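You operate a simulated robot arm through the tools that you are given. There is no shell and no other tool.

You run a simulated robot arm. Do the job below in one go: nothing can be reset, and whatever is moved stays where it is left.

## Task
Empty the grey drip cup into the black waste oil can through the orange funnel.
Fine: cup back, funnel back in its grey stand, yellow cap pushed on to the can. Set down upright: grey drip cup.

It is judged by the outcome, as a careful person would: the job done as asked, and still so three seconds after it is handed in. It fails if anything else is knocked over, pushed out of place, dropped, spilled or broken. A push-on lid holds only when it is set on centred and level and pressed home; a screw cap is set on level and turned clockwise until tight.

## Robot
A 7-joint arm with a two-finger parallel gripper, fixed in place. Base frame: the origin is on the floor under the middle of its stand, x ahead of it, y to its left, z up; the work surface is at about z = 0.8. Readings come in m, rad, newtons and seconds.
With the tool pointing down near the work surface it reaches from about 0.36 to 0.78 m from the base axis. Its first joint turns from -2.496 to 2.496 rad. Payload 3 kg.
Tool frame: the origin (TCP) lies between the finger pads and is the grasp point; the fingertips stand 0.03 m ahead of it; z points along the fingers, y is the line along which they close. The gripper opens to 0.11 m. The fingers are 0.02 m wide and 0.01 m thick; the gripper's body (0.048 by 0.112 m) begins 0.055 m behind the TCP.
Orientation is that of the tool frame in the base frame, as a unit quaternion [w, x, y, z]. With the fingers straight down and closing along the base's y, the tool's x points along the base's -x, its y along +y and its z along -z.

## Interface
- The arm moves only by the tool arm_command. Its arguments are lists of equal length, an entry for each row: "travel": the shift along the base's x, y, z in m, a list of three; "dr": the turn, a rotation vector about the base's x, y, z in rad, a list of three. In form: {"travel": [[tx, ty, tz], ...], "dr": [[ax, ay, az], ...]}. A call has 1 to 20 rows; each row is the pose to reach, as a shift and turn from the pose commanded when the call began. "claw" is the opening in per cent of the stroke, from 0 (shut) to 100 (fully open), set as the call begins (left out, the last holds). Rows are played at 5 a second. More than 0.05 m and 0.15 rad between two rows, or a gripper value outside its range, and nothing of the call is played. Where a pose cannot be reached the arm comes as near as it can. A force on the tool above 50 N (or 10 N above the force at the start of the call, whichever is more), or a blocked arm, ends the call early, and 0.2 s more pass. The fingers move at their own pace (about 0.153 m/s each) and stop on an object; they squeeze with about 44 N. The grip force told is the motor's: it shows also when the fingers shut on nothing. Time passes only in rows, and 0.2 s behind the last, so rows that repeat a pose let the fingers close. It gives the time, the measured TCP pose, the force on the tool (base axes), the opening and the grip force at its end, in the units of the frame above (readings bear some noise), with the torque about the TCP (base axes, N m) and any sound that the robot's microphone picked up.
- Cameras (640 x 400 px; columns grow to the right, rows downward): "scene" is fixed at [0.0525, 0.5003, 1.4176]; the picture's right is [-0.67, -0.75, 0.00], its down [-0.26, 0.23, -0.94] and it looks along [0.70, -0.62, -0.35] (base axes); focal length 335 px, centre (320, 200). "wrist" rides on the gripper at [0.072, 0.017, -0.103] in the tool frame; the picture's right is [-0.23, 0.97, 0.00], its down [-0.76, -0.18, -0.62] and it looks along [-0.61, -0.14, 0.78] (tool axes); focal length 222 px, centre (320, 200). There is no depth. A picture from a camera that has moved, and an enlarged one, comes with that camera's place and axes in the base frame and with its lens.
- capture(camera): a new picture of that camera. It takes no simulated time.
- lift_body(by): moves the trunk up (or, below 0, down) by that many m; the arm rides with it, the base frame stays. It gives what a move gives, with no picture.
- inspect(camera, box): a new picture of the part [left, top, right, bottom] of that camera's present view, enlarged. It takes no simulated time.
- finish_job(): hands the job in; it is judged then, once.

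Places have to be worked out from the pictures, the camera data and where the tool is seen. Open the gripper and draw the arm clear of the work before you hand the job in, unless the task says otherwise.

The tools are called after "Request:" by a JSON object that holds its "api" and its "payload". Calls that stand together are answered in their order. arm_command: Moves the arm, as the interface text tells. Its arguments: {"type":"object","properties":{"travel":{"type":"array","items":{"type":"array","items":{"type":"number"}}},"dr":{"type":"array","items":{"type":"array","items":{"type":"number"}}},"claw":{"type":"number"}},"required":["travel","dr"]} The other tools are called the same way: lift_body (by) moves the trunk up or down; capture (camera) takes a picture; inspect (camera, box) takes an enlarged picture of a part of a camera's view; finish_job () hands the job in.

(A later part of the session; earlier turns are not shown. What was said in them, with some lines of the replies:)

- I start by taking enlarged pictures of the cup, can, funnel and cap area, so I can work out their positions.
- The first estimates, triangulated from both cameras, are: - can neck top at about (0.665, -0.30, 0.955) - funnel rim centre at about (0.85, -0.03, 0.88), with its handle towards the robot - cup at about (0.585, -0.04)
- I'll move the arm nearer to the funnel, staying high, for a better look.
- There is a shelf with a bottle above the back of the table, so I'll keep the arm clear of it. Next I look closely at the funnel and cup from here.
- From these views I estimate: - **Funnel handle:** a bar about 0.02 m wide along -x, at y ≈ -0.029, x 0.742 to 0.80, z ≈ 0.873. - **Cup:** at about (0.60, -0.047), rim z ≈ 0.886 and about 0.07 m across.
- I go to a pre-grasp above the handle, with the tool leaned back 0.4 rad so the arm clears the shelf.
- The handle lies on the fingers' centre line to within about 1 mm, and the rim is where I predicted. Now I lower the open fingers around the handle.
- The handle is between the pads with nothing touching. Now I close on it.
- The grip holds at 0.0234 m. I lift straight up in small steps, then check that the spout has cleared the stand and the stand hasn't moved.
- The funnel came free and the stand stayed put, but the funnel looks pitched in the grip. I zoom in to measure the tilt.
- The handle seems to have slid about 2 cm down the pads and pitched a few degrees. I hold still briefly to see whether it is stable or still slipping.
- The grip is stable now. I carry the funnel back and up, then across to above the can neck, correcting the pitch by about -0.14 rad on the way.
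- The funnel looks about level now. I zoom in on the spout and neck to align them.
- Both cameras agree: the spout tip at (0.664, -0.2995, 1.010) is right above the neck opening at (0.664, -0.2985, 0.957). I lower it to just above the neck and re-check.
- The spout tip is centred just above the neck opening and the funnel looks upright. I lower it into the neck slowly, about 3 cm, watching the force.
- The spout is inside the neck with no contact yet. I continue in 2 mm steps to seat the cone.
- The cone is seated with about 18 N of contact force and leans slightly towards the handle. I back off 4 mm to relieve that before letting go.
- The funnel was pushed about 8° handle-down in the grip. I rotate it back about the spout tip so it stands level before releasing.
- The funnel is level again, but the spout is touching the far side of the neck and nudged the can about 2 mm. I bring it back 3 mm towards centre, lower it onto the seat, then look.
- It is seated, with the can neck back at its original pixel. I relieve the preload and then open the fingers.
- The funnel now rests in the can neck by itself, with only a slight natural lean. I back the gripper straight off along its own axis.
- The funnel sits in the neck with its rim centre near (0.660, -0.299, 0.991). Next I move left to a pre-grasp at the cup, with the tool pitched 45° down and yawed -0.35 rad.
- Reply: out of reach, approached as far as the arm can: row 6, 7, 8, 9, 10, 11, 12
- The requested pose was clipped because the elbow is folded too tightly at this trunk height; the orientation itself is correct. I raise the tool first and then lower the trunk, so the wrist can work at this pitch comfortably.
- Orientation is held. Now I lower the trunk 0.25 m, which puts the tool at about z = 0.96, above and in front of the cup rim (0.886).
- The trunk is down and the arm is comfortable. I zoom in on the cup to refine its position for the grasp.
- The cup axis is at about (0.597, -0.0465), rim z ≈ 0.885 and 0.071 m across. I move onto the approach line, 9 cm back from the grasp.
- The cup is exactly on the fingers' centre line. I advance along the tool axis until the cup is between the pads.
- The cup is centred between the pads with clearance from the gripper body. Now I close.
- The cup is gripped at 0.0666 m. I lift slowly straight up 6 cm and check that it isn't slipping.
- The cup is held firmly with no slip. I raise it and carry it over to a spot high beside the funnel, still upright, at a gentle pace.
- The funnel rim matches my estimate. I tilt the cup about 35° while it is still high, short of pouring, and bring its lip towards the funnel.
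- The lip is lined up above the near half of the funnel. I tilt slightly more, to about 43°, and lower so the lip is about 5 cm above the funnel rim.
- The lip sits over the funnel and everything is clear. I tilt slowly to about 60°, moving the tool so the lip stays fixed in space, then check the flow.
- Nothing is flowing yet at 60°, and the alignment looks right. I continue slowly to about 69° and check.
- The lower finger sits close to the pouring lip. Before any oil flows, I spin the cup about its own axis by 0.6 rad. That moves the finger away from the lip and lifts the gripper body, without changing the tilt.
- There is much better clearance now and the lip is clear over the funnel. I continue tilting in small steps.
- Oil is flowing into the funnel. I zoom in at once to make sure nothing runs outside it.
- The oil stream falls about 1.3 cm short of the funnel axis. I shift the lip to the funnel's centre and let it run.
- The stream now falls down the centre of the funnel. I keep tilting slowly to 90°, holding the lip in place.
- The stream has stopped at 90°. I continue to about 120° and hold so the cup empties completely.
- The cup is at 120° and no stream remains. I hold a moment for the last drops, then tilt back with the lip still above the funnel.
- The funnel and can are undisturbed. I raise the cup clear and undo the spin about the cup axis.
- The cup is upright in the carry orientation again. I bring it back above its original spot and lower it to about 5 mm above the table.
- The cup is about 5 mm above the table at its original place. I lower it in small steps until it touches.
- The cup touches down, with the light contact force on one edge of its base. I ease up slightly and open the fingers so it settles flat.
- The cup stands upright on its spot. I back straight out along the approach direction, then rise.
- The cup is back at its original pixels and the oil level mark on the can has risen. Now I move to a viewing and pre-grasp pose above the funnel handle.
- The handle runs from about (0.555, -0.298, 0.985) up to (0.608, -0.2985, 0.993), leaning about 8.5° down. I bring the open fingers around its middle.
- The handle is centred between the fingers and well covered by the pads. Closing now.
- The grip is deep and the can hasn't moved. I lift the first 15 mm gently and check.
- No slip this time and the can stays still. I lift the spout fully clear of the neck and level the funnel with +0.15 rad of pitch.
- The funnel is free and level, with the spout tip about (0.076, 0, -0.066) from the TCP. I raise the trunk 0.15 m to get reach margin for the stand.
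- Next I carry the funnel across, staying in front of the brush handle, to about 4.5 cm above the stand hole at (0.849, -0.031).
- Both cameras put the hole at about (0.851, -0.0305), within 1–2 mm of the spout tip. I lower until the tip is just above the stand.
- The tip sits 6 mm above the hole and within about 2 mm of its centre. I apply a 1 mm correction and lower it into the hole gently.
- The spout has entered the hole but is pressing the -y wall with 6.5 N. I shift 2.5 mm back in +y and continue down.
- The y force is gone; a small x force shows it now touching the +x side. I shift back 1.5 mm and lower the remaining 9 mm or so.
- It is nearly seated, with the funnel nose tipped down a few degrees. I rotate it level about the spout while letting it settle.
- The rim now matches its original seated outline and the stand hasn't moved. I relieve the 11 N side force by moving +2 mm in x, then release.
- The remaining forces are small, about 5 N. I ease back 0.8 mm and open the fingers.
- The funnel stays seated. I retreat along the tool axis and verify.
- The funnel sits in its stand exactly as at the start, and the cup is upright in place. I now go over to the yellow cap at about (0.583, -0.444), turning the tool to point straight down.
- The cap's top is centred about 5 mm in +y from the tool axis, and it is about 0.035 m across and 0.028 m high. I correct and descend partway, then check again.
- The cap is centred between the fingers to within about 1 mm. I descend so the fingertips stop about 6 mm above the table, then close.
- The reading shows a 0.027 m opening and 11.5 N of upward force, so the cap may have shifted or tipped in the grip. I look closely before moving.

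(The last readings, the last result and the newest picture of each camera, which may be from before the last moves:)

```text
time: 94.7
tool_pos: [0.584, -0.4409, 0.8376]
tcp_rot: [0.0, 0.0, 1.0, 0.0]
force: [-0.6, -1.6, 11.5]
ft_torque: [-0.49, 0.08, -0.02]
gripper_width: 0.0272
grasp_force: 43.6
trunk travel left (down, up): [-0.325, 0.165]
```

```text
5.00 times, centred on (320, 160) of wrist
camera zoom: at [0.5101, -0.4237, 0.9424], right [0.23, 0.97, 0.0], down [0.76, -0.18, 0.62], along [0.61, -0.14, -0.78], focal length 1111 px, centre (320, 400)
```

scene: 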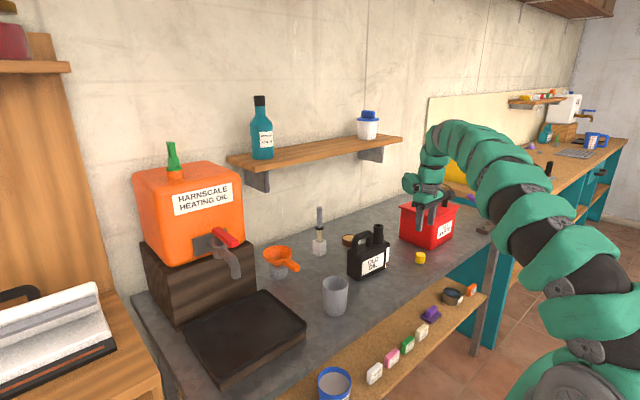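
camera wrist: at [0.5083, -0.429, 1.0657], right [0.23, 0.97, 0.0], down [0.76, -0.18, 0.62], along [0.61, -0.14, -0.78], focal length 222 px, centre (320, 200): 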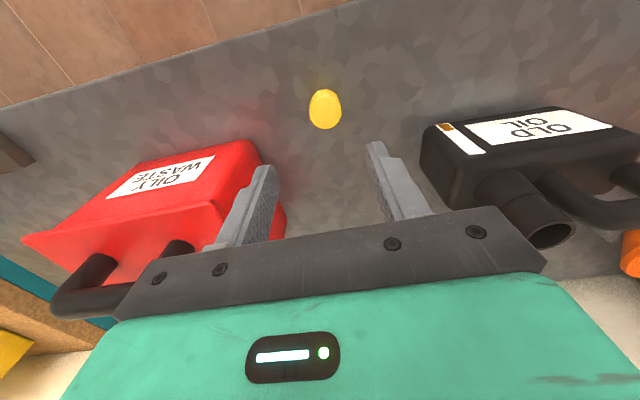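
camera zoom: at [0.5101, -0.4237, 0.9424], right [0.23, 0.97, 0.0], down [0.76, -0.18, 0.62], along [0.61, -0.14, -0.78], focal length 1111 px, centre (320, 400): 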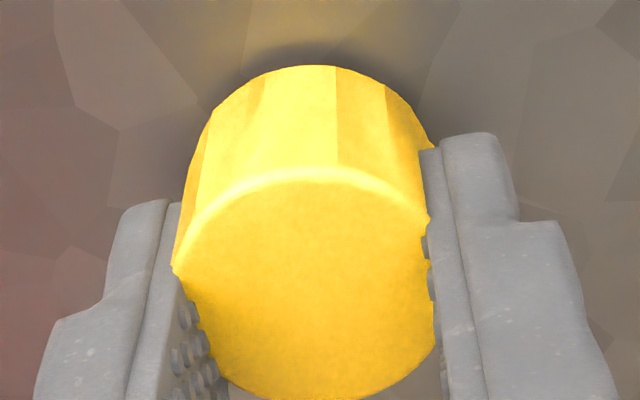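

The cap looks upright; the pads just bite slightly into its ribbed side. I lift a few centimetres and check that it hangs straight.

Request:
{"api": "arm_command", "payload": {"travel": [[0, 0, 0.006], [0, 0, 0.015], [0, 0, 0.03], [0, 0, 0.05], [0, 0, 0.07], [0, 0, 0.07]], "dr": [[0, 0, 0], [0, 0, 0], [0, 0, 0], [0, 0, 0], [0, 0, 0], [0, 0, 0]]}}

Request:
{"api": "inspect", "payload": {"camera": "scene", "box": [397, 215, 445, 245]}}

Request:
{"api": "inspect", "payload": {"camera": "wrist", "box": [280, 120, 360, 200]}}

```text
time: 96.1
tool_pos: [0.5823, -0.4423, 0.9068]
tcp_rot: [-0.001, 0.0, 1.0, 0.001]
force: [-0.7, -1.0, -0.9]
ft_torque: [0.03, 0.01, -0.02]
gripper_width: 0.0266
grasp_force: 44.2
trunk travel left (down, up): [-0.325, 0.165]
```

```text
13.33 times, centred on (421, 230) of scene
camera zoom: at [0.0525, 0.5003, 1.4176], right [-0.67, -0.75, 0.0], down [-0.26, 0.23, -0.94], along [0.7, -0.62, -0.35], focal length 4469 px, centre (-1027, -200)
```

zoom: 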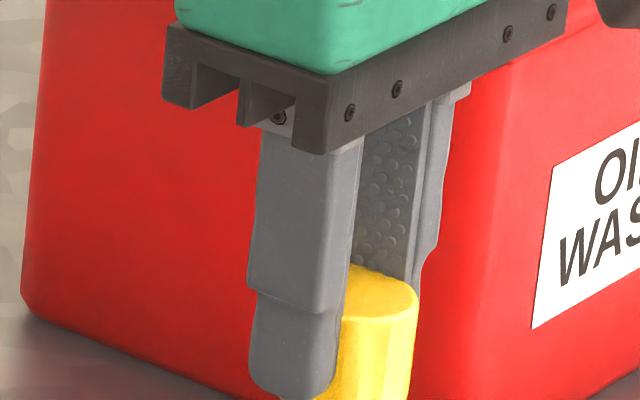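

```text
5.00 times, centred on (320, 160) of wrist
camera zoom: at [0.5095, -0.4249, 1.011], right [0.23, 0.97, 0.0], down [0.76, -0.18, 0.62], along [0.61, -0.14, -0.78], focal length 1111 px, centre (320, 400)
```

zoom: 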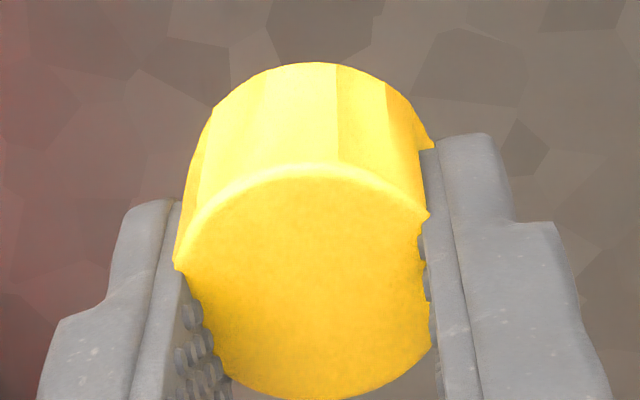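

Request:
{"api": "inspect", "payload": {"camera": "scene", "box": [401, 225, 441, 250]}}

Request:
{"api": "capture", "payload": {"camera": "wrist"}}

```text
16.00 times, centred on (421, 238) of scene
camera zoom: at [0.0525, 0.5003, 1.4176], right [-0.67, -0.75, 0.0], down [-0.26, 0.23, -0.94], along [0.7, -0.62, -0.35], focal length 5363 px, centre (-1296, -400)
```

zoom: 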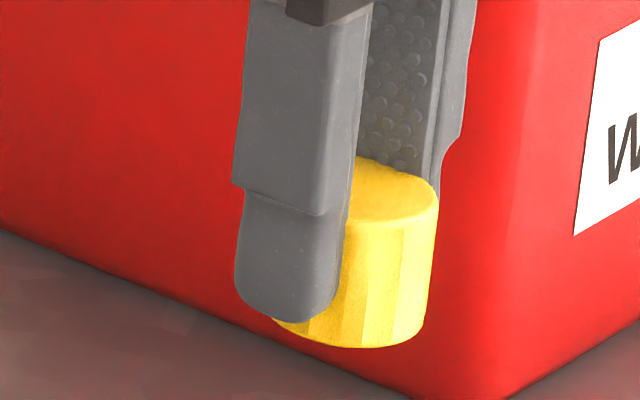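

```text
taken
camera wrist: at [0.5095, -0.4249, 1.011], right [0.23, 0.97, 0.0], down [0.76, -0.18, 0.62], along [0.61, -0.14, -0.78], focal length 222 px, centre (320, 200)
```

wrist: 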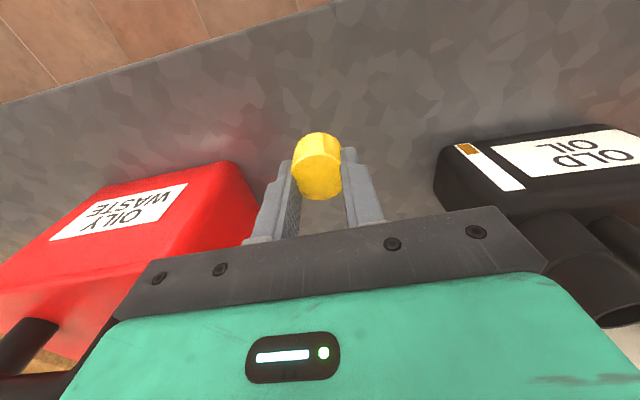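

The cap hangs straight, with its skirt about 7 mm below the fingertips. I rise and move to above the can neck, turning the tool -90° so the fingers straddle the neck along x, clear of the can's handle.

Request:
{"api": "arm_command", "payload": {"travel": [[0, 0, 0.03], [0, 0.005, 0.07], [0.005, 0.015, 0.105], [0.012, 0.03, 0.13], [0.02, 0.045, 0.145], [0.03, 0.06, 0.153], [0.04, 0.075, 0.153], [0.05, 0.09, 0.153], [0.06, 0.105, 0.153], [0.07, 0.122, 0.153], [0.078, 0.135, 0.153], [0.0827, 0.1438, 0.153], [0.0827, 0.1438, 0.153]], "dr": [[0, 0, -0.131], [0, 0, -0.262], [0, 0, -0.393], [0, 0, -0.524], [0, 0, -0.654], [0, 0, -0.785], [0, 0, -0.916], [0, 0, -1.047], [0, 0, -1.178], [0, 0, -1.309], [0, 0, -1.44], [0, 0, -1.5708], [0, 0, -1.5708]]}}

Request:
{"api": "capture", "payload": {"camera": "wrist"}}

Request:
{"api": "inspect", "payload": {"camera": "scene", "box": [340, 160, 436, 230]}}

```text
time: 98.9
tool_pos: [0.6663, -0.2968, 1.0599]
tcp_rot: [-0.001, 0.708, 0.706, 0.0]
force: [-0.3, 0.2, 0.2]
ft_torque: [0.0, -0.02, 0.01]
gripper_width: 0.0263
grasp_force: 44.0
trunk travel left (down, up): [-0.325, 0.165]
```

```text
taken
camera wrist: at [0.6823, -0.2238, 1.1643], right [0.97, -0.23, 0.0], down [-0.18, -0.76, 0.62], along [-0.14, -0.61, -0.78], focal length 222 px, centre (320, 200)
```

wrist: 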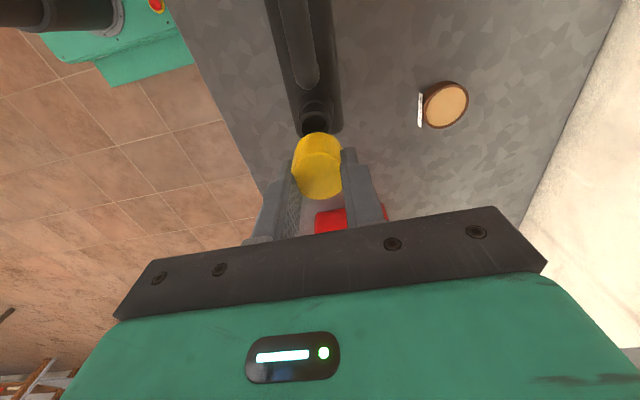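

```text
5.71 times, centred on (388, 195) of scene
camera zoom: at [0.0525, 0.5003, 1.4176], right [-0.67, -0.75, 0.0], down [-0.26, 0.23, -0.94], along [0.7, -0.62, -0.35], focal length 1915 px, centre (-69, 229)
```

zoom: 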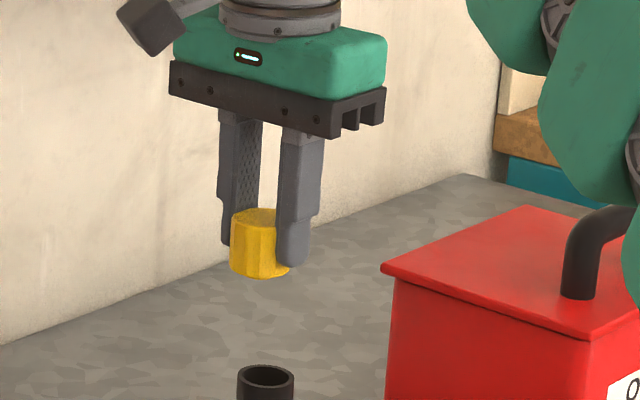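

The cap is above the neck and well clear. I zoom both cameras to work out the exact offset.

Request:
{"api": "inspect", "payload": {"camera": "wrist", "box": [270, 80, 370, 180]}}

Request:
{"api": "inspect", "payload": {"camera": "scene", "box": [370, 190, 426, 240]}}

```text
4.00 times, centred on (320, 130) of wrist
camera zoom: at [0.6823, -0.2238, 1.1643], right [0.97, -0.23, 0.0], down [-0.18, -0.76, 0.62], along [-0.14, -0.61, -0.78], focal length 888 px, centre (320, 480)
```

zoom: 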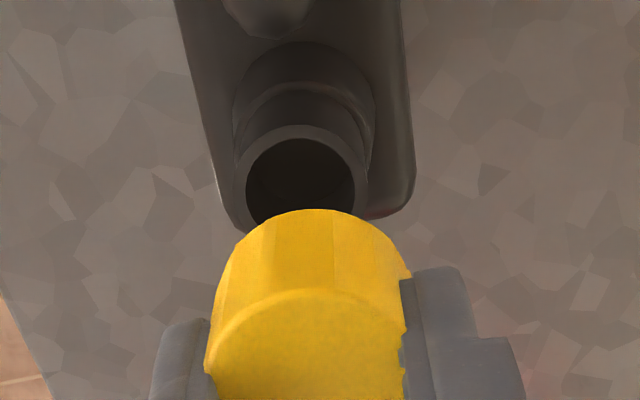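

```text
8.00 times, centred on (398, 215) of scene
camera zoom: at [0.0525, 0.5003, 1.4176], right [-0.67, -0.75, 0.0], down [-0.26, 0.23, -0.94], along [0.7, -0.62, -0.35], focal length 2682 px, centre (-304, 80)
```

zoom: 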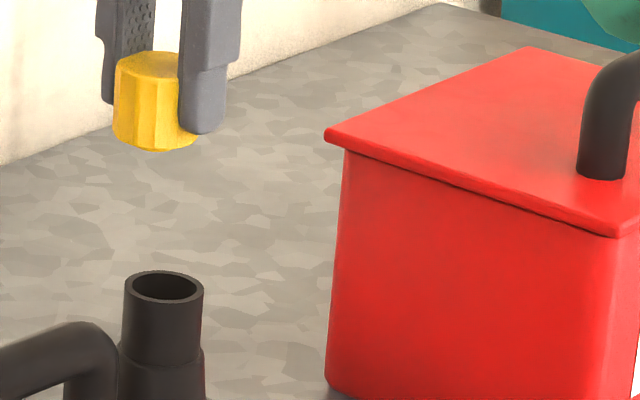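

Both cameras agree that the neck centre is about (-4.8, -4.5) mm from the cap centre. I apply that and lower until the cap skirt is about 1 cm above the neck.

Request:
{"api": "arm_command", "payload": {"travel": [[-0.0025, -0.002, -0.01], [-0.0048, -0.0045, -0.02], [-0.0048, -0.0045, -0.035], [-0.0048, -0.0045, -0.048], [-0.0048, -0.0045, -0.055], [-0.0048, -0.0045, -0.055]], "dr": [[0, 0, 0], [0, 0, 0], [0, 0, 0], [0, 0, 0], [0, 0, 0], [0, 0, 0]]}}

Request:
{"api": "inspect", "payload": {"camera": "scene", "box": [370, 195, 426, 235]}}

Request:
{"api": "inspect", "payload": {"camera": "wrist", "box": [270, 80, 370, 180]}}

```text
time: 100.3
tool_pos: [0.6616, -0.3017, 1.0048]
tcp_rot: [-0.002, 0.707, 0.707, 0.0]
force: [-0.5, 0.0, 0.7]
ft_torque: [0.0, 0.02, 0.0]
gripper_width: 0.026
grasp_force: 44.0
trunk travel left (down, up): [-0.325, 0.165]
```

```text
10.00 times, centred on (398, 215) of scene
camera zoom: at [0.0525, 0.5003, 1.4176], right [-0.67, -0.75, 0.0], down [-0.26, 0.23, -0.94], along [0.7, -0.62, -0.35], focal length 3352 px, centre (-460, 50)
```

zoom: 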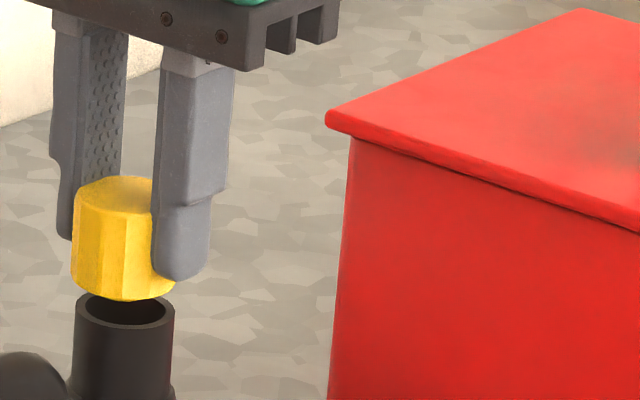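

```text
4.00 times, centred on (320, 130) of wrist
camera zoom: at [0.6777, -0.228, 1.109], right [0.97, -0.23, 0.0], down [-0.18, -0.76, 0.62], along [-0.14, -0.61, -0.78], focal length 888 px, centre (320, 480)
```

zoom: 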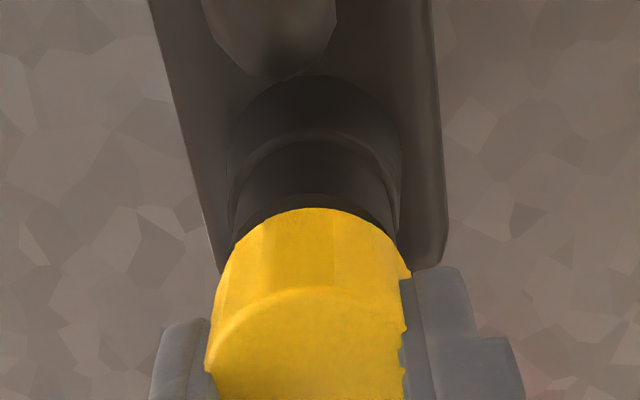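

Request:
{"api": "inspect", "payload": {"camera": "wrist", "box": [295, 105, 345, 155]}}

Request:
{"api": "inspect", "payload": {"camera": "scene", "box": [370, 205, 402, 230]}}

```text
8.00 times, centred on (320, 130) of wrist
camera zoom: at [0.6777, -0.228, 1.109], right [0.97, -0.23, 0.0], down [-0.18, -0.76, 0.62], along [-0.14, -0.61, -0.78], focal length 1777 px, centre (320, 760)
```

zoom: 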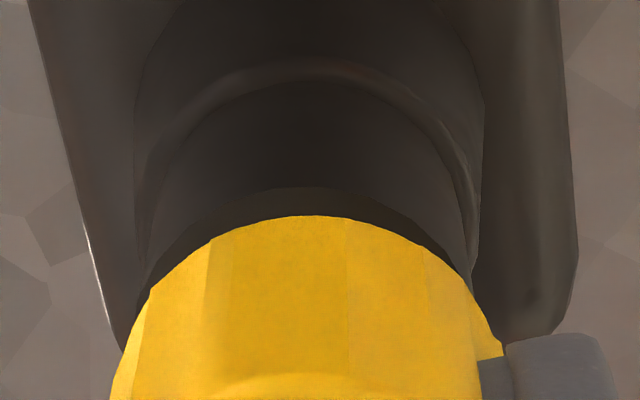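

```text
16.00 times, centred on (386, 218) of scene
camera zoom: at [0.0525, 0.5003, 1.4176], right [-0.67, -0.75, 0.0], down [-0.26, 0.23, -0.94], along [0.7, -0.62, -0.35], focal length 5363 px, centre (-736, -80)
```

zoom: 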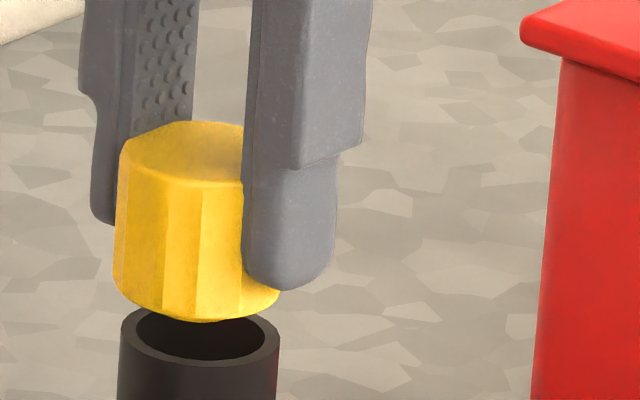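

Alignment is within about 1 mm. I make a final (-0.4, -1.0) mm correction and lower until the skirt meets the neck.

Request:
{"api": "arm_command", "payload": {"travel": [[-0.0004, -0.001, -0.003], [-0.0004, -0.001, -0.006], [-0.0004, -0.001, -0.009], [-0.0004, -0.001, -0.009]], "dr": [[0, 0, 0], [0, 0, 0], [0, 0, 0], [0, 0, 0]]}}

Request:
{"api": "inspect", "payload": {"camera": "scene", "box": [370, 205, 402, 230]}}

Request:
{"api": "inspect", "payload": {"camera": "wrist", "box": [295, 105, 345, 155]}}

```text
time: 101.3
tool_pos: [0.6609, -0.302, 0.996]
tcp_rot: [0.0, 0.707, 0.707, 0.001]
force: [0.1, 0.6, -0.3]
ft_torque: [0.0, 0.0, 0.0]
gripper_width: 0.0262
grasp_force: 44.5
trunk travel left (down, up): [-0.325, 0.165]
```

```text
16.00 times, centred on (386, 218) of scene
camera zoom: at [0.0525, 0.5003, 1.4176], right [-0.67, -0.75, 0.0], down [-0.26, 0.23, -0.94], along [0.7, -0.62, -0.35], focal length 5363 px, centre (-736, -80)
```

zoom: 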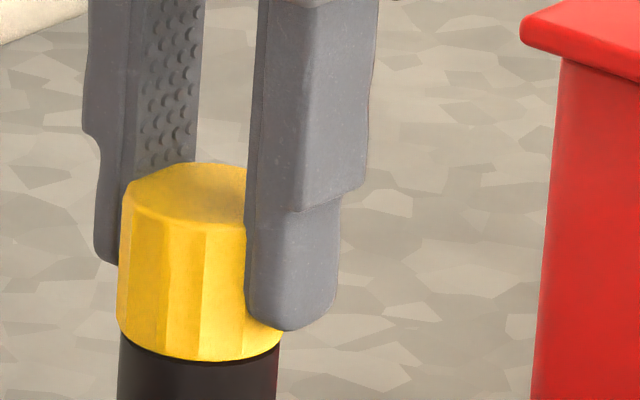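

```text
8.00 times, centred on (320, 130) of wrist
camera zoom: at [0.6772, -0.2293, 1.0999], right [0.97, -0.23, 0.0], down [-0.18, -0.76, 0.62], along [-0.14, -0.61, -0.78], focal length 1777 px, centre (320, 760)
```

zoom: 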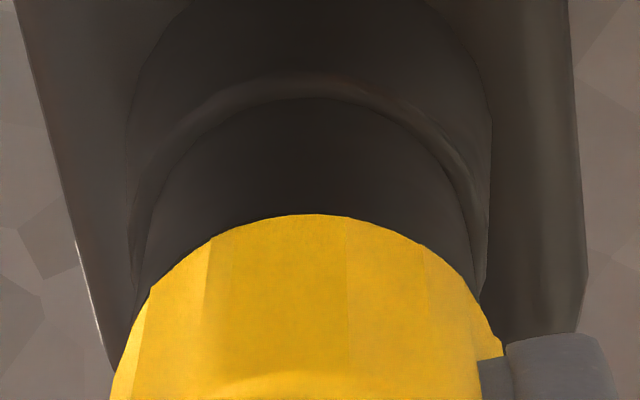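

The cap looks centred on the neck. I continue down in small steps, monitoring force.

Request:
{"api": "arm_command", "payload": {"travel": [[0, 0, -0.002], [0, 0, -0.004], [0, 0, -0.006], [0, 0, -0.006]], "dr": [[0, 0, 0], [0, 0, 0], [0, 0, 0], [0, 0, 0]]}}

Request:
{"api": "inspect", "payload": {"camera": "scene", "box": [370, 205, 402, 230]}}

```text
time: 102.3
tool_pos: [0.6615, -0.301, 0.9952]
tcp_rot: [0.005, 0.706, 0.708, 0.003]
force: [-4.7, 4.8, 17.9]
ft_torque: [0.21, 0.65, -0.04]
gripper_width: 0.0267
grasp_force: 44.3
trunk travel left (down, up): [-0.325, 0.165]
heard: snap
stopped in row 4: the force on the tool passed its limit at 51 N (the readings are from after the stop); the commanded pose is now the measured one
```

```text
16.00 times, centred on (386, 218) of scene
camera zoom: at [0.0525, 0.5003, 1.4176], right [-0.67, -0.75, 0.0], down [-0.26, 0.23, -0.94], along [0.7, -0.62, -0.35], focal length 5363 px, centre (-736, -80)
```

zoom: 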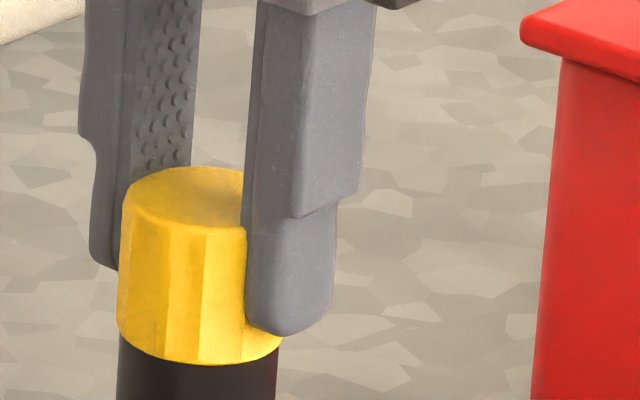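

I heard a "snap" as the force reached the limit, which suggests the cap clicked home. I inspect the cap and neck from both cameras.

Request:
{"api": "inspect", "payload": {"camera": "scene", "box": [350, 200, 414, 290]}}

Request:
{"api": "inspect", "payload": {"camera": "scene", "box": [368, 212, 400, 244]}}

Request:
{"api": "inspect", "payload": {"camera": "wrist", "box": [270, 80, 370, 180]}}

```text
4.44 times, centred on (382, 245) of scene
camera zoom: at [0.0525, 0.5003, 1.4176], right [-0.67, -0.75, 0.0], down [-0.26, 0.23, -0.94], along [0.7, -0.62, -0.35], focal length 1490 px, centre (44, 0)
```

zoom: 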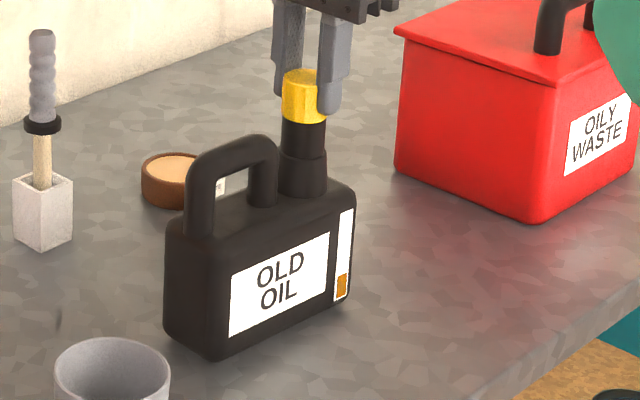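

```text
12.50 times, centred on (384, 228) of scene
camera zoom: at [0.0525, 0.5003, 1.4176], right [-0.67, -0.75, 0.0], down [-0.26, 0.23, -0.94], along [0.7, -0.62, -0.35], focal length 4190 px, centre (-480, -150)
```

zoom: 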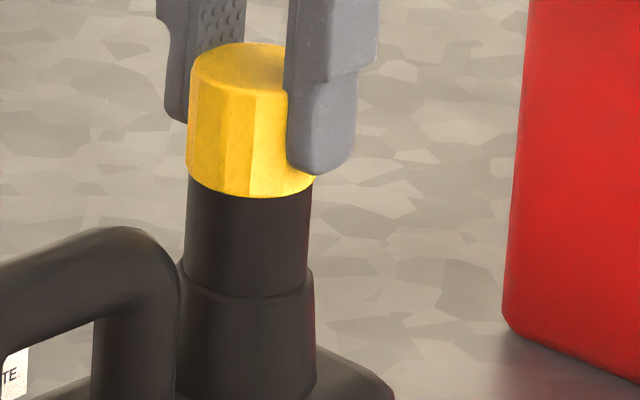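

```text
4.00 times, centred on (320, 130) of wrist
camera zoom: at [0.6769, -0.2289, 1.0985], right [0.97, -0.23, 0.01], down [-0.18, -0.76, 0.62], along [-0.13, -0.61, -0.78], focal length 888 px, centre (320, 480)
```

zoom: 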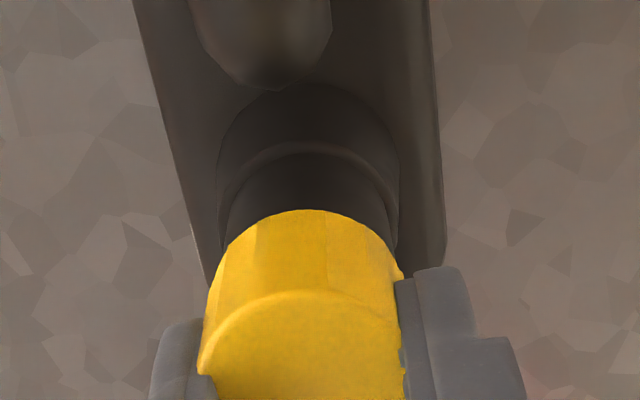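

The cap sits level and centred on the neck. I ease off the downward force and release the cap, then look at it.

Request:
{"api": "arm_command", "payload": {"travel": [[0, 0, 0.0008], [0, 0, 0.0012]], "dr": [[0, 0, 0], [0, 0, 0]]}}

Request:
{"api": "arm_command", "payload": {"travel": [[0, 0, 0], [0, 0, 0], [0, 0, 0]], "dr": [[0, 0, 0], [0, 0, 0], [0, 0, 0]], "claw": 60}}

Request:
{"api": "inspect", "payload": {"camera": "scene", "box": [368, 205, 400, 237]}}

Request:
{"api": "inspect", "payload": {"camera": "wrist", "box": [270, 80, 370, 180]}}

```text
time: 102.9
tool_pos: [0.6611, -0.3029, 0.995]
tcp_rot: [0.003, 0.707, 0.707, 0.001]
force: [-2.9, 4.5, 12.4]
ft_torque: [0.26, 0.54, 0.02]
gripper_width: 0.0266
grasp_force: 44.4
trunk travel left (down, up): [-0.325, 0.165]
```

```text
time: 103.7
tool_pos: [0.6626, -0.3032, 0.994]
tcp_rot: [0.003, 0.706, 0.708, 0.002]
force: [0.2, 0.0, -0.4]
ft_torque: [0.0, 0.03, 0.0]
gripper_width: 0.0659
grasp_force: 0.1
trunk travel left (down, up): [-0.325, 0.165]
```

```text
12.50 times, centred on (384, 221) of scene
camera zoom: at [0.0525, 0.5003, 1.4176], right [-0.67, -0.75, 0.0], down [-0.26, 0.23, -0.94], along [0.7, -0.62, -0.35], focal length 4190 px, centre (-480, -62)
```

zoom: 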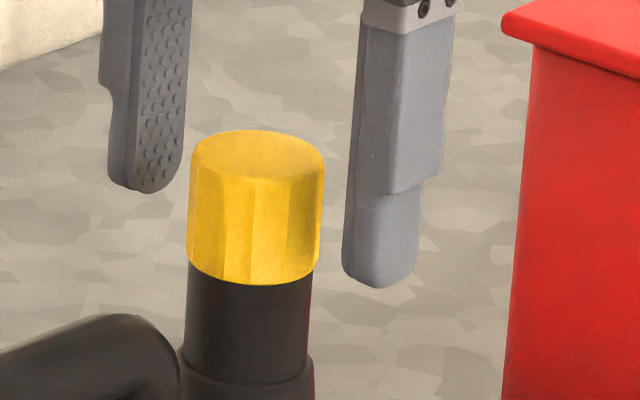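

```text
4.00 times, centred on (320, 130) of wrist
camera zoom: at [0.678, -0.2302, 1.0978], right [0.97, -0.23, 0.01], down [-0.18, -0.76, 0.62], along [-0.14, -0.61, -0.78], focal length 888 px, centre (320, 480)
```

zoom: 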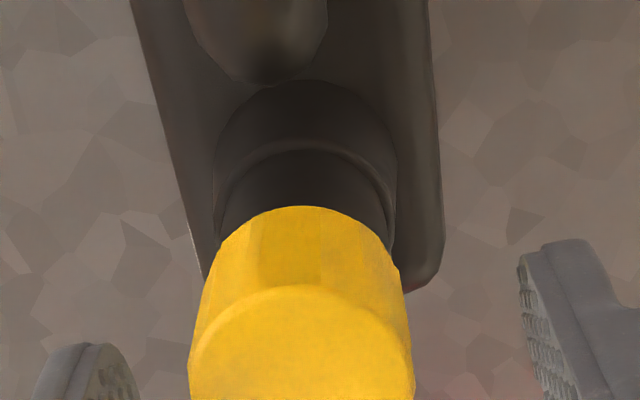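

The cap stands level and centred on the neck by itself. To be sure it is pressed home, I rise, close the fingers and press straight down on the middle of its top.

Request:
{"api": "arm_command", "payload": {"travel": [[0, 0, 0.015], [0, 0, 0.035], [0, 0, 0.06], [-0.0022, 0.0027, 0.06], [-0.0022, 0.0027, 0.06]], "dr": [[0, 0, 0], [0, 0, 0], [0, 0, 0], [0, 0, 0], [0, 0, 0]]}}

Request:
{"api": "arm_command", "payload": {"travel": [[0, 0, 0], [0, 0, 0], [0, 0, 0], [0, 0, 0]], "dr": [[0, 0, 0], [0, 0, 0], [0, 0, 0], [0, 0, 0]], "claw": 0}}

Request:
{"api": "capture", "payload": {"camera": "wrist"}}

Request:
{"api": "inspect", "payload": {"camera": "scene", "box": [360, 185, 416, 235]}}

```text
time: 104.9
tool_pos: [0.6603, -0.3004, 1.0533]
tcp_rot: [0.003, 0.707, 0.708, 0.002]
force: [0.4, -0.1, -0.2]
ft_torque: [0.0, 0.0, 0.01]
gripper_width: 0.066
grasp_force: 0.0
trunk travel left (down, up): [-0.325, 0.165]
```

```text
time: 105.9
tool_pos: [0.6608, -0.3006, 1.0534]
tcp_rot: [0.003, 0.706, 0.708, 0.002]
force: [-0.2, -0.6, 0.4]
ft_torque: [-0.01, 0.03, -0.02]
gripper_width: 0.0
grasp_force: 37.2
trunk travel left (down, up): [-0.325, 0.165]
```

```text
taken
camera wrist: at [0.6762, -0.2272, 1.1577], right [0.97, -0.23, 0.01], down [-0.18, -0.76, 0.62], along [-0.14, -0.61, -0.78], focal length 222 px, centre (320, 200)
```

wrist: 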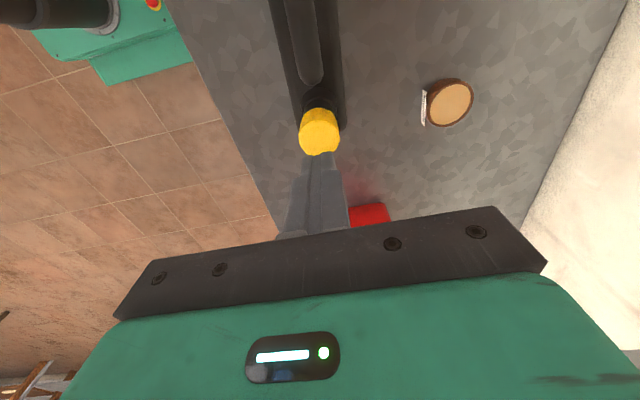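

```text
8.00 times, centred on (388, 210) of scene
camera zoom: at [0.0525, 0.5003, 1.4176], right [-0.67, -0.75, 0.0], down [-0.26, 0.23, -0.94], along [0.7, -0.62, -0.35], focal length 2682 px, centre (-224, 120)
```

zoom: 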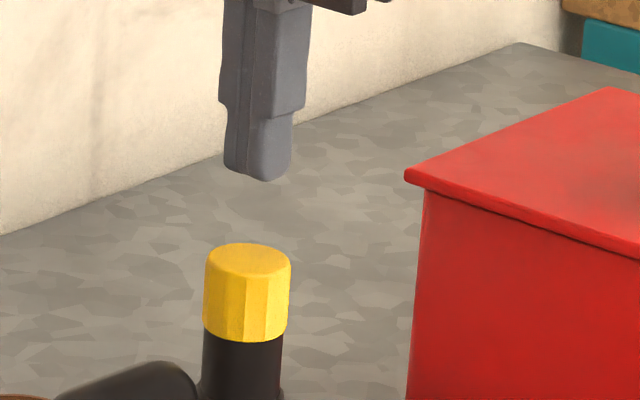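

The closed fingertips are exactly over the cap's centre. I press down gradually; the call stops by itself at 50 N.

Request:
{"api": "arm_command", "payload": {"travel": [[0, 0, -0.012], [0, 0, -0.024], [0, 0, -0.032], [0, 0, -0.035], [0, 0, -0.037], [0, 0, -0.0385], [0, 0, -0.04], [0, 0, -0.0415], [0, 0, -0.043]], "dr": [[0, 0, 0], [0, 0, 0], [0, 0, 0], [0, 0, 0], [0, 0, 0], [0, 0, 0], [0, 0, 0], [0, 0, 0], [0, 0, 0]]}}

Request:
{"api": "inspect", "payload": {"camera": "scene", "box": [360, 190, 416, 240]}}

```text
time: 107.9
tool_pos: [0.661, -0.2986, 1.0178]
tcp_rot: [0.009, 0.706, 0.708, 0.005]
force: [-4.0, 3.5, 18.8]
ft_torque: [0.14, 0.08, 0.01]
gripper_width: 0.0
grasp_force: 38.0
trunk travel left (down, up): [-0.325, 0.165]
stopped in row 9: the force on the tool passed its limit at 54 N (the readings are from after the stop); the commanded pose is now the measured one
```

```text
8.00 times, centred on (388, 215) of scene
camera zoom: at [0.0525, 0.5003, 1.4176], right [-0.67, -0.75, 0.0], down [-0.26, 0.23, -0.94], along [0.7, -0.62, -0.35], focal length 2682 px, centre (-224, 80)
```

zoom: 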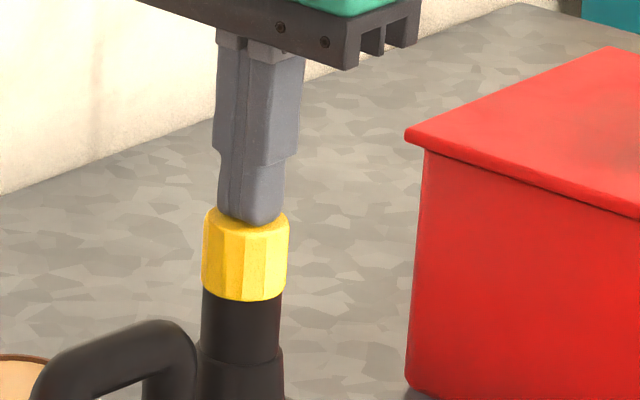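

The second press reached 54 N with no movement and no new snap, so the cap was already home. I lift off straight up and open the gripper.

Request:
{"api": "arm_command", "payload": {"travel": [[0, 0, 0.01], [0, 0, 0.03], [0, 0, 0.06], [0, 0, 0.1], [0, 0, 0.14], [0, 0, 0.14]], "dr": [[0, 0, 0], [0, 0, 0], [0, 0, 0], [0, 0, 0], [0, 0, 0], [0, 0, 0]]}}

Request:
{"api": "inspect", "payload": {"camera": "scene", "box": [360, 205, 416, 255]}}

Request:
{"api": "capture", "payload": {"camera": "wrist"}}

```text
time: 109.3
tool_pos: [0.6612, -0.2998, 1.1443]
tcp_rot: [0.005, 0.707, 0.708, 0.003]
force: [0.2, -2.1, -0.8]
ft_torque: [0.11, -0.04, -0.04]
gripper_width: 0.0002
grasp_force: 37.5
out of reach, approached as far as the arm can: row 5, 6
trunk travel left (down, up): [-0.325, 0.165]
```

```text
8.00 times, centred on (388, 230) of scene
camera zoom: at [0.0525, 0.5003, 1.4176], right [-0.67, -0.75, 0.0], down [-0.26, 0.23, -0.94], along [0.7, -0.62, -0.35], focal length 2682 px, centre (-224, -40)
```

zoom: 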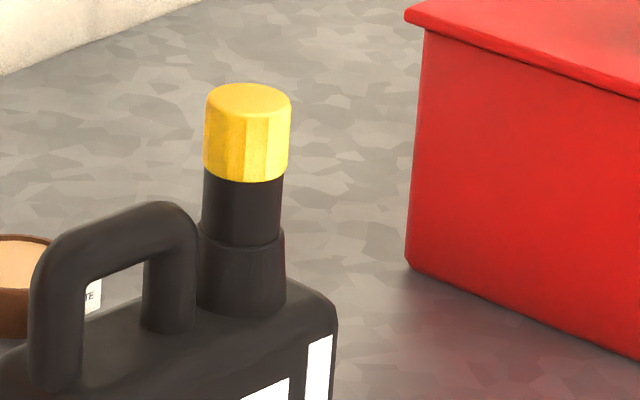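

```text
taken
camera wrist: at [0.6765, -0.2284, 1.2483], right [0.97, -0.23, 0.01], down [-0.18, -0.76, 0.62], along [-0.13, -0.61, -0.78], focal length 222 px, centre (320, 200)
```

wrist: 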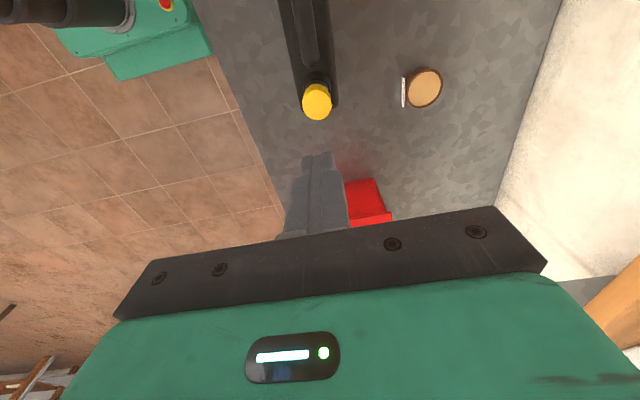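

The cap is level and centred on the can. I draw the arm back, turn the tool back to its start orientation and open the gripper, then check the whole scene including the inside of the cup.

Request:
{"api": "arm_command", "payload": {"travel": [[-0.012, 0.005, 0], [-0.03, 0.012, 0], [-0.05, 0.02, 0.002], [-0.068, 0.03, 0.004], [-0.085, 0.042, 0.006], [-0.1, 0.055, 0.008], [-0.112, 0.068, 0.01], [-0.124, 0.08, 0.02], [-0.134, 0.092, 0.03], [-0.144, 0.104, 0.04], [-0.152, 0.115, 0.05], [-0.16, 0.125, 0.055], [-0.16, 0.125, 0.055]], "dr": [[0, 0, 0.131], [0, 0, 0.262], [0, 0, 0.393], [0, 0, 0.524], [0, 0, 0.654], [0, 0, 0.785], [0, 0, 0.916], [0, 0, 1.047], [0, 0, 1.178], [0, 0, 1.309], [0, 0, 1.44], [0, 0, 1.5708], [0, 0, 1.5708]], "claw": 100}}

Request:
{"api": "capture", "payload": {"camera": "wrist"}}

Request:
{"api": "capture", "payload": {"camera": "scene"}}

```text
time: 112.1
tool_pos: [0.4995, -0.1746, 1.2008]
tcp_rot: [0.002, -0.002, 1.0, 0.008]
force: [-0.3, -0.1, 0.2]
ft_torque: [0.0, 0.02, -0.02]
gripper_width: 0.1099
grasp_force: 0.0
trunk travel left (down, up): [-0.325, 0.165]
```

```text
taken
camera wrist: at [0.4269, -0.1596, 1.3049], right [0.22, 0.97, 0.02], down [0.76, -0.19, 0.62], along [0.61, -0.13, -0.78], focal length 222 px, centre (320, 200)
```

wrist: 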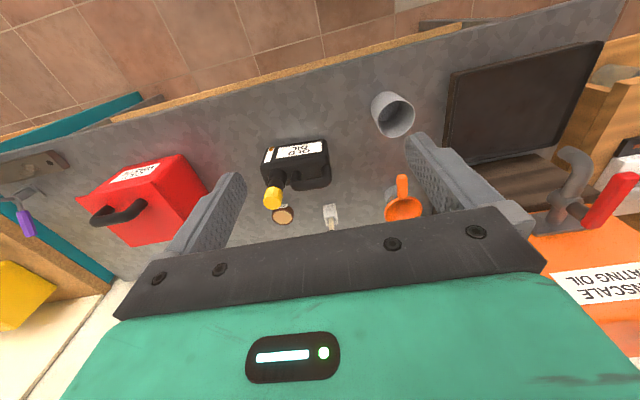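

```text
taken
```

scene: 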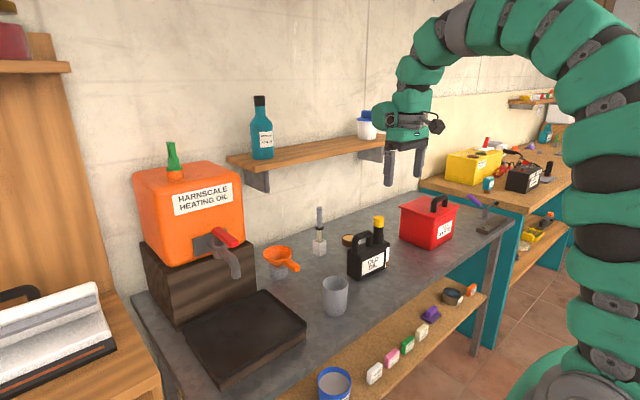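

Request:
{"api": "inspect", "payload": {"camera": "wrist", "box": [350, 70, 430, 150]}}

Request:
{"api": "inspect", "payload": {"camera": "wrist", "box": [230, 120, 350, 230]}}

Request:
{"api": "inspect", "payload": {"camera": "scene", "box": [240, 200, 440, 325]}}

```text
5.00 times, centred on (390, 110) of wrist
camera zoom: at [0.4269, -0.1596, 1.3049], right [0.22, 0.97, 0.02], down [0.76, -0.19, 0.62], along [0.61, -0.13, -0.78], focal length 1111 px, centre (-30, 650)
```

zoom: 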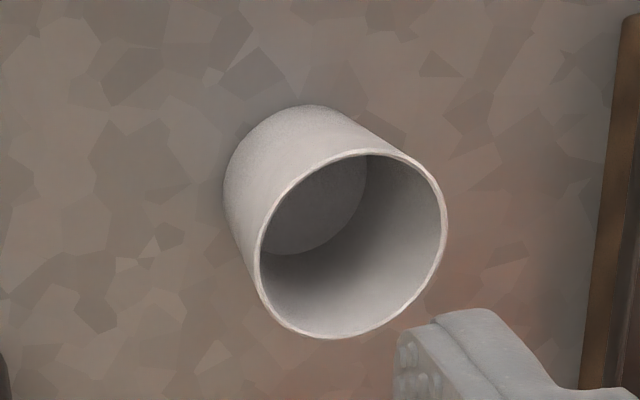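

```text
3.64 times, centred on (290, 175) of wrist
camera zoom: at [0.4269, -0.1596, 1.3049], right [0.22, 0.97, 0.02], down [0.76, -0.19, 0.62], along [0.61, -0.13, -0.78], focal length 808 px, centre (429, 291)
```

zoom: 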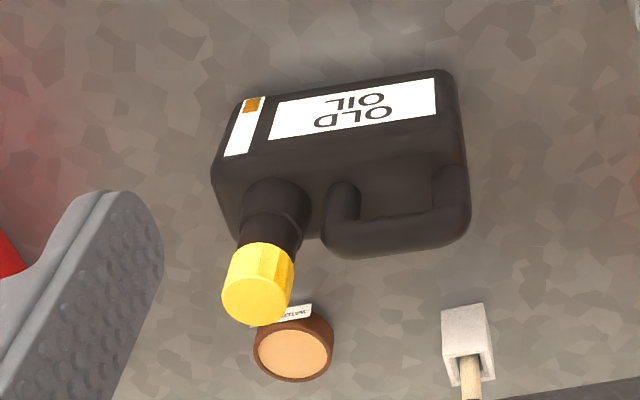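

```text
3.20 times, centred on (340, 262) of scene
camera zoom: at [0.0525, 0.5003, 1.4176], right [-0.67, -0.75, 0.0], down [-0.26, 0.23, -0.94], along [0.7, -0.62, -0.35], focal length 1073 px, centre (256, 0)
```

zoom: 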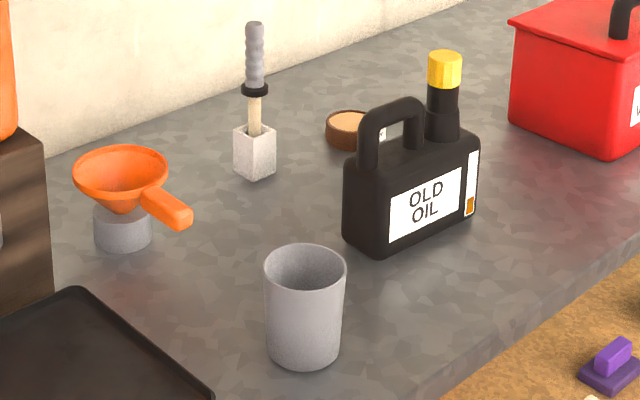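

The final check shows:
- The cup is empty, upright and on its original spot.
- The funnel is back in its grey stand.
- The cap is level on the can; I heard it snap, and a second 54 N press didn't move it.
- There's no oil on the table, and nothing else has been knocked or pushed out of place.
- The gripper is open and the arm is clear.

I'm handing the job in.

Request:
{"api": "finish_job", "payload": {}}

```text
The job is handed in.
```

The drip cup is emptied into the waste oil can through the funnel, and the job is handed in. I haven't had a result back from the judging.

- **Cup:** it is empty, upright and back on its original spot.
- **Funnel:** it is back in its grey stand, seated as it was at the start.
- **Cap:** it is on the can, centred and level. I heard a snap when I pressed it on. A second press of 54 N on top didn't move it or make another snap, so I take it as home. I didn't test it by pulling.
- **Spills:** no oil is visible on the table, and nothing was knocked over.
- **Can:** it may have shifted by about a millimetre while I was seating the funnel and cap.

The gripper is open and the arm is clear of the work. The trunk is 0.10 m lower than where it started.
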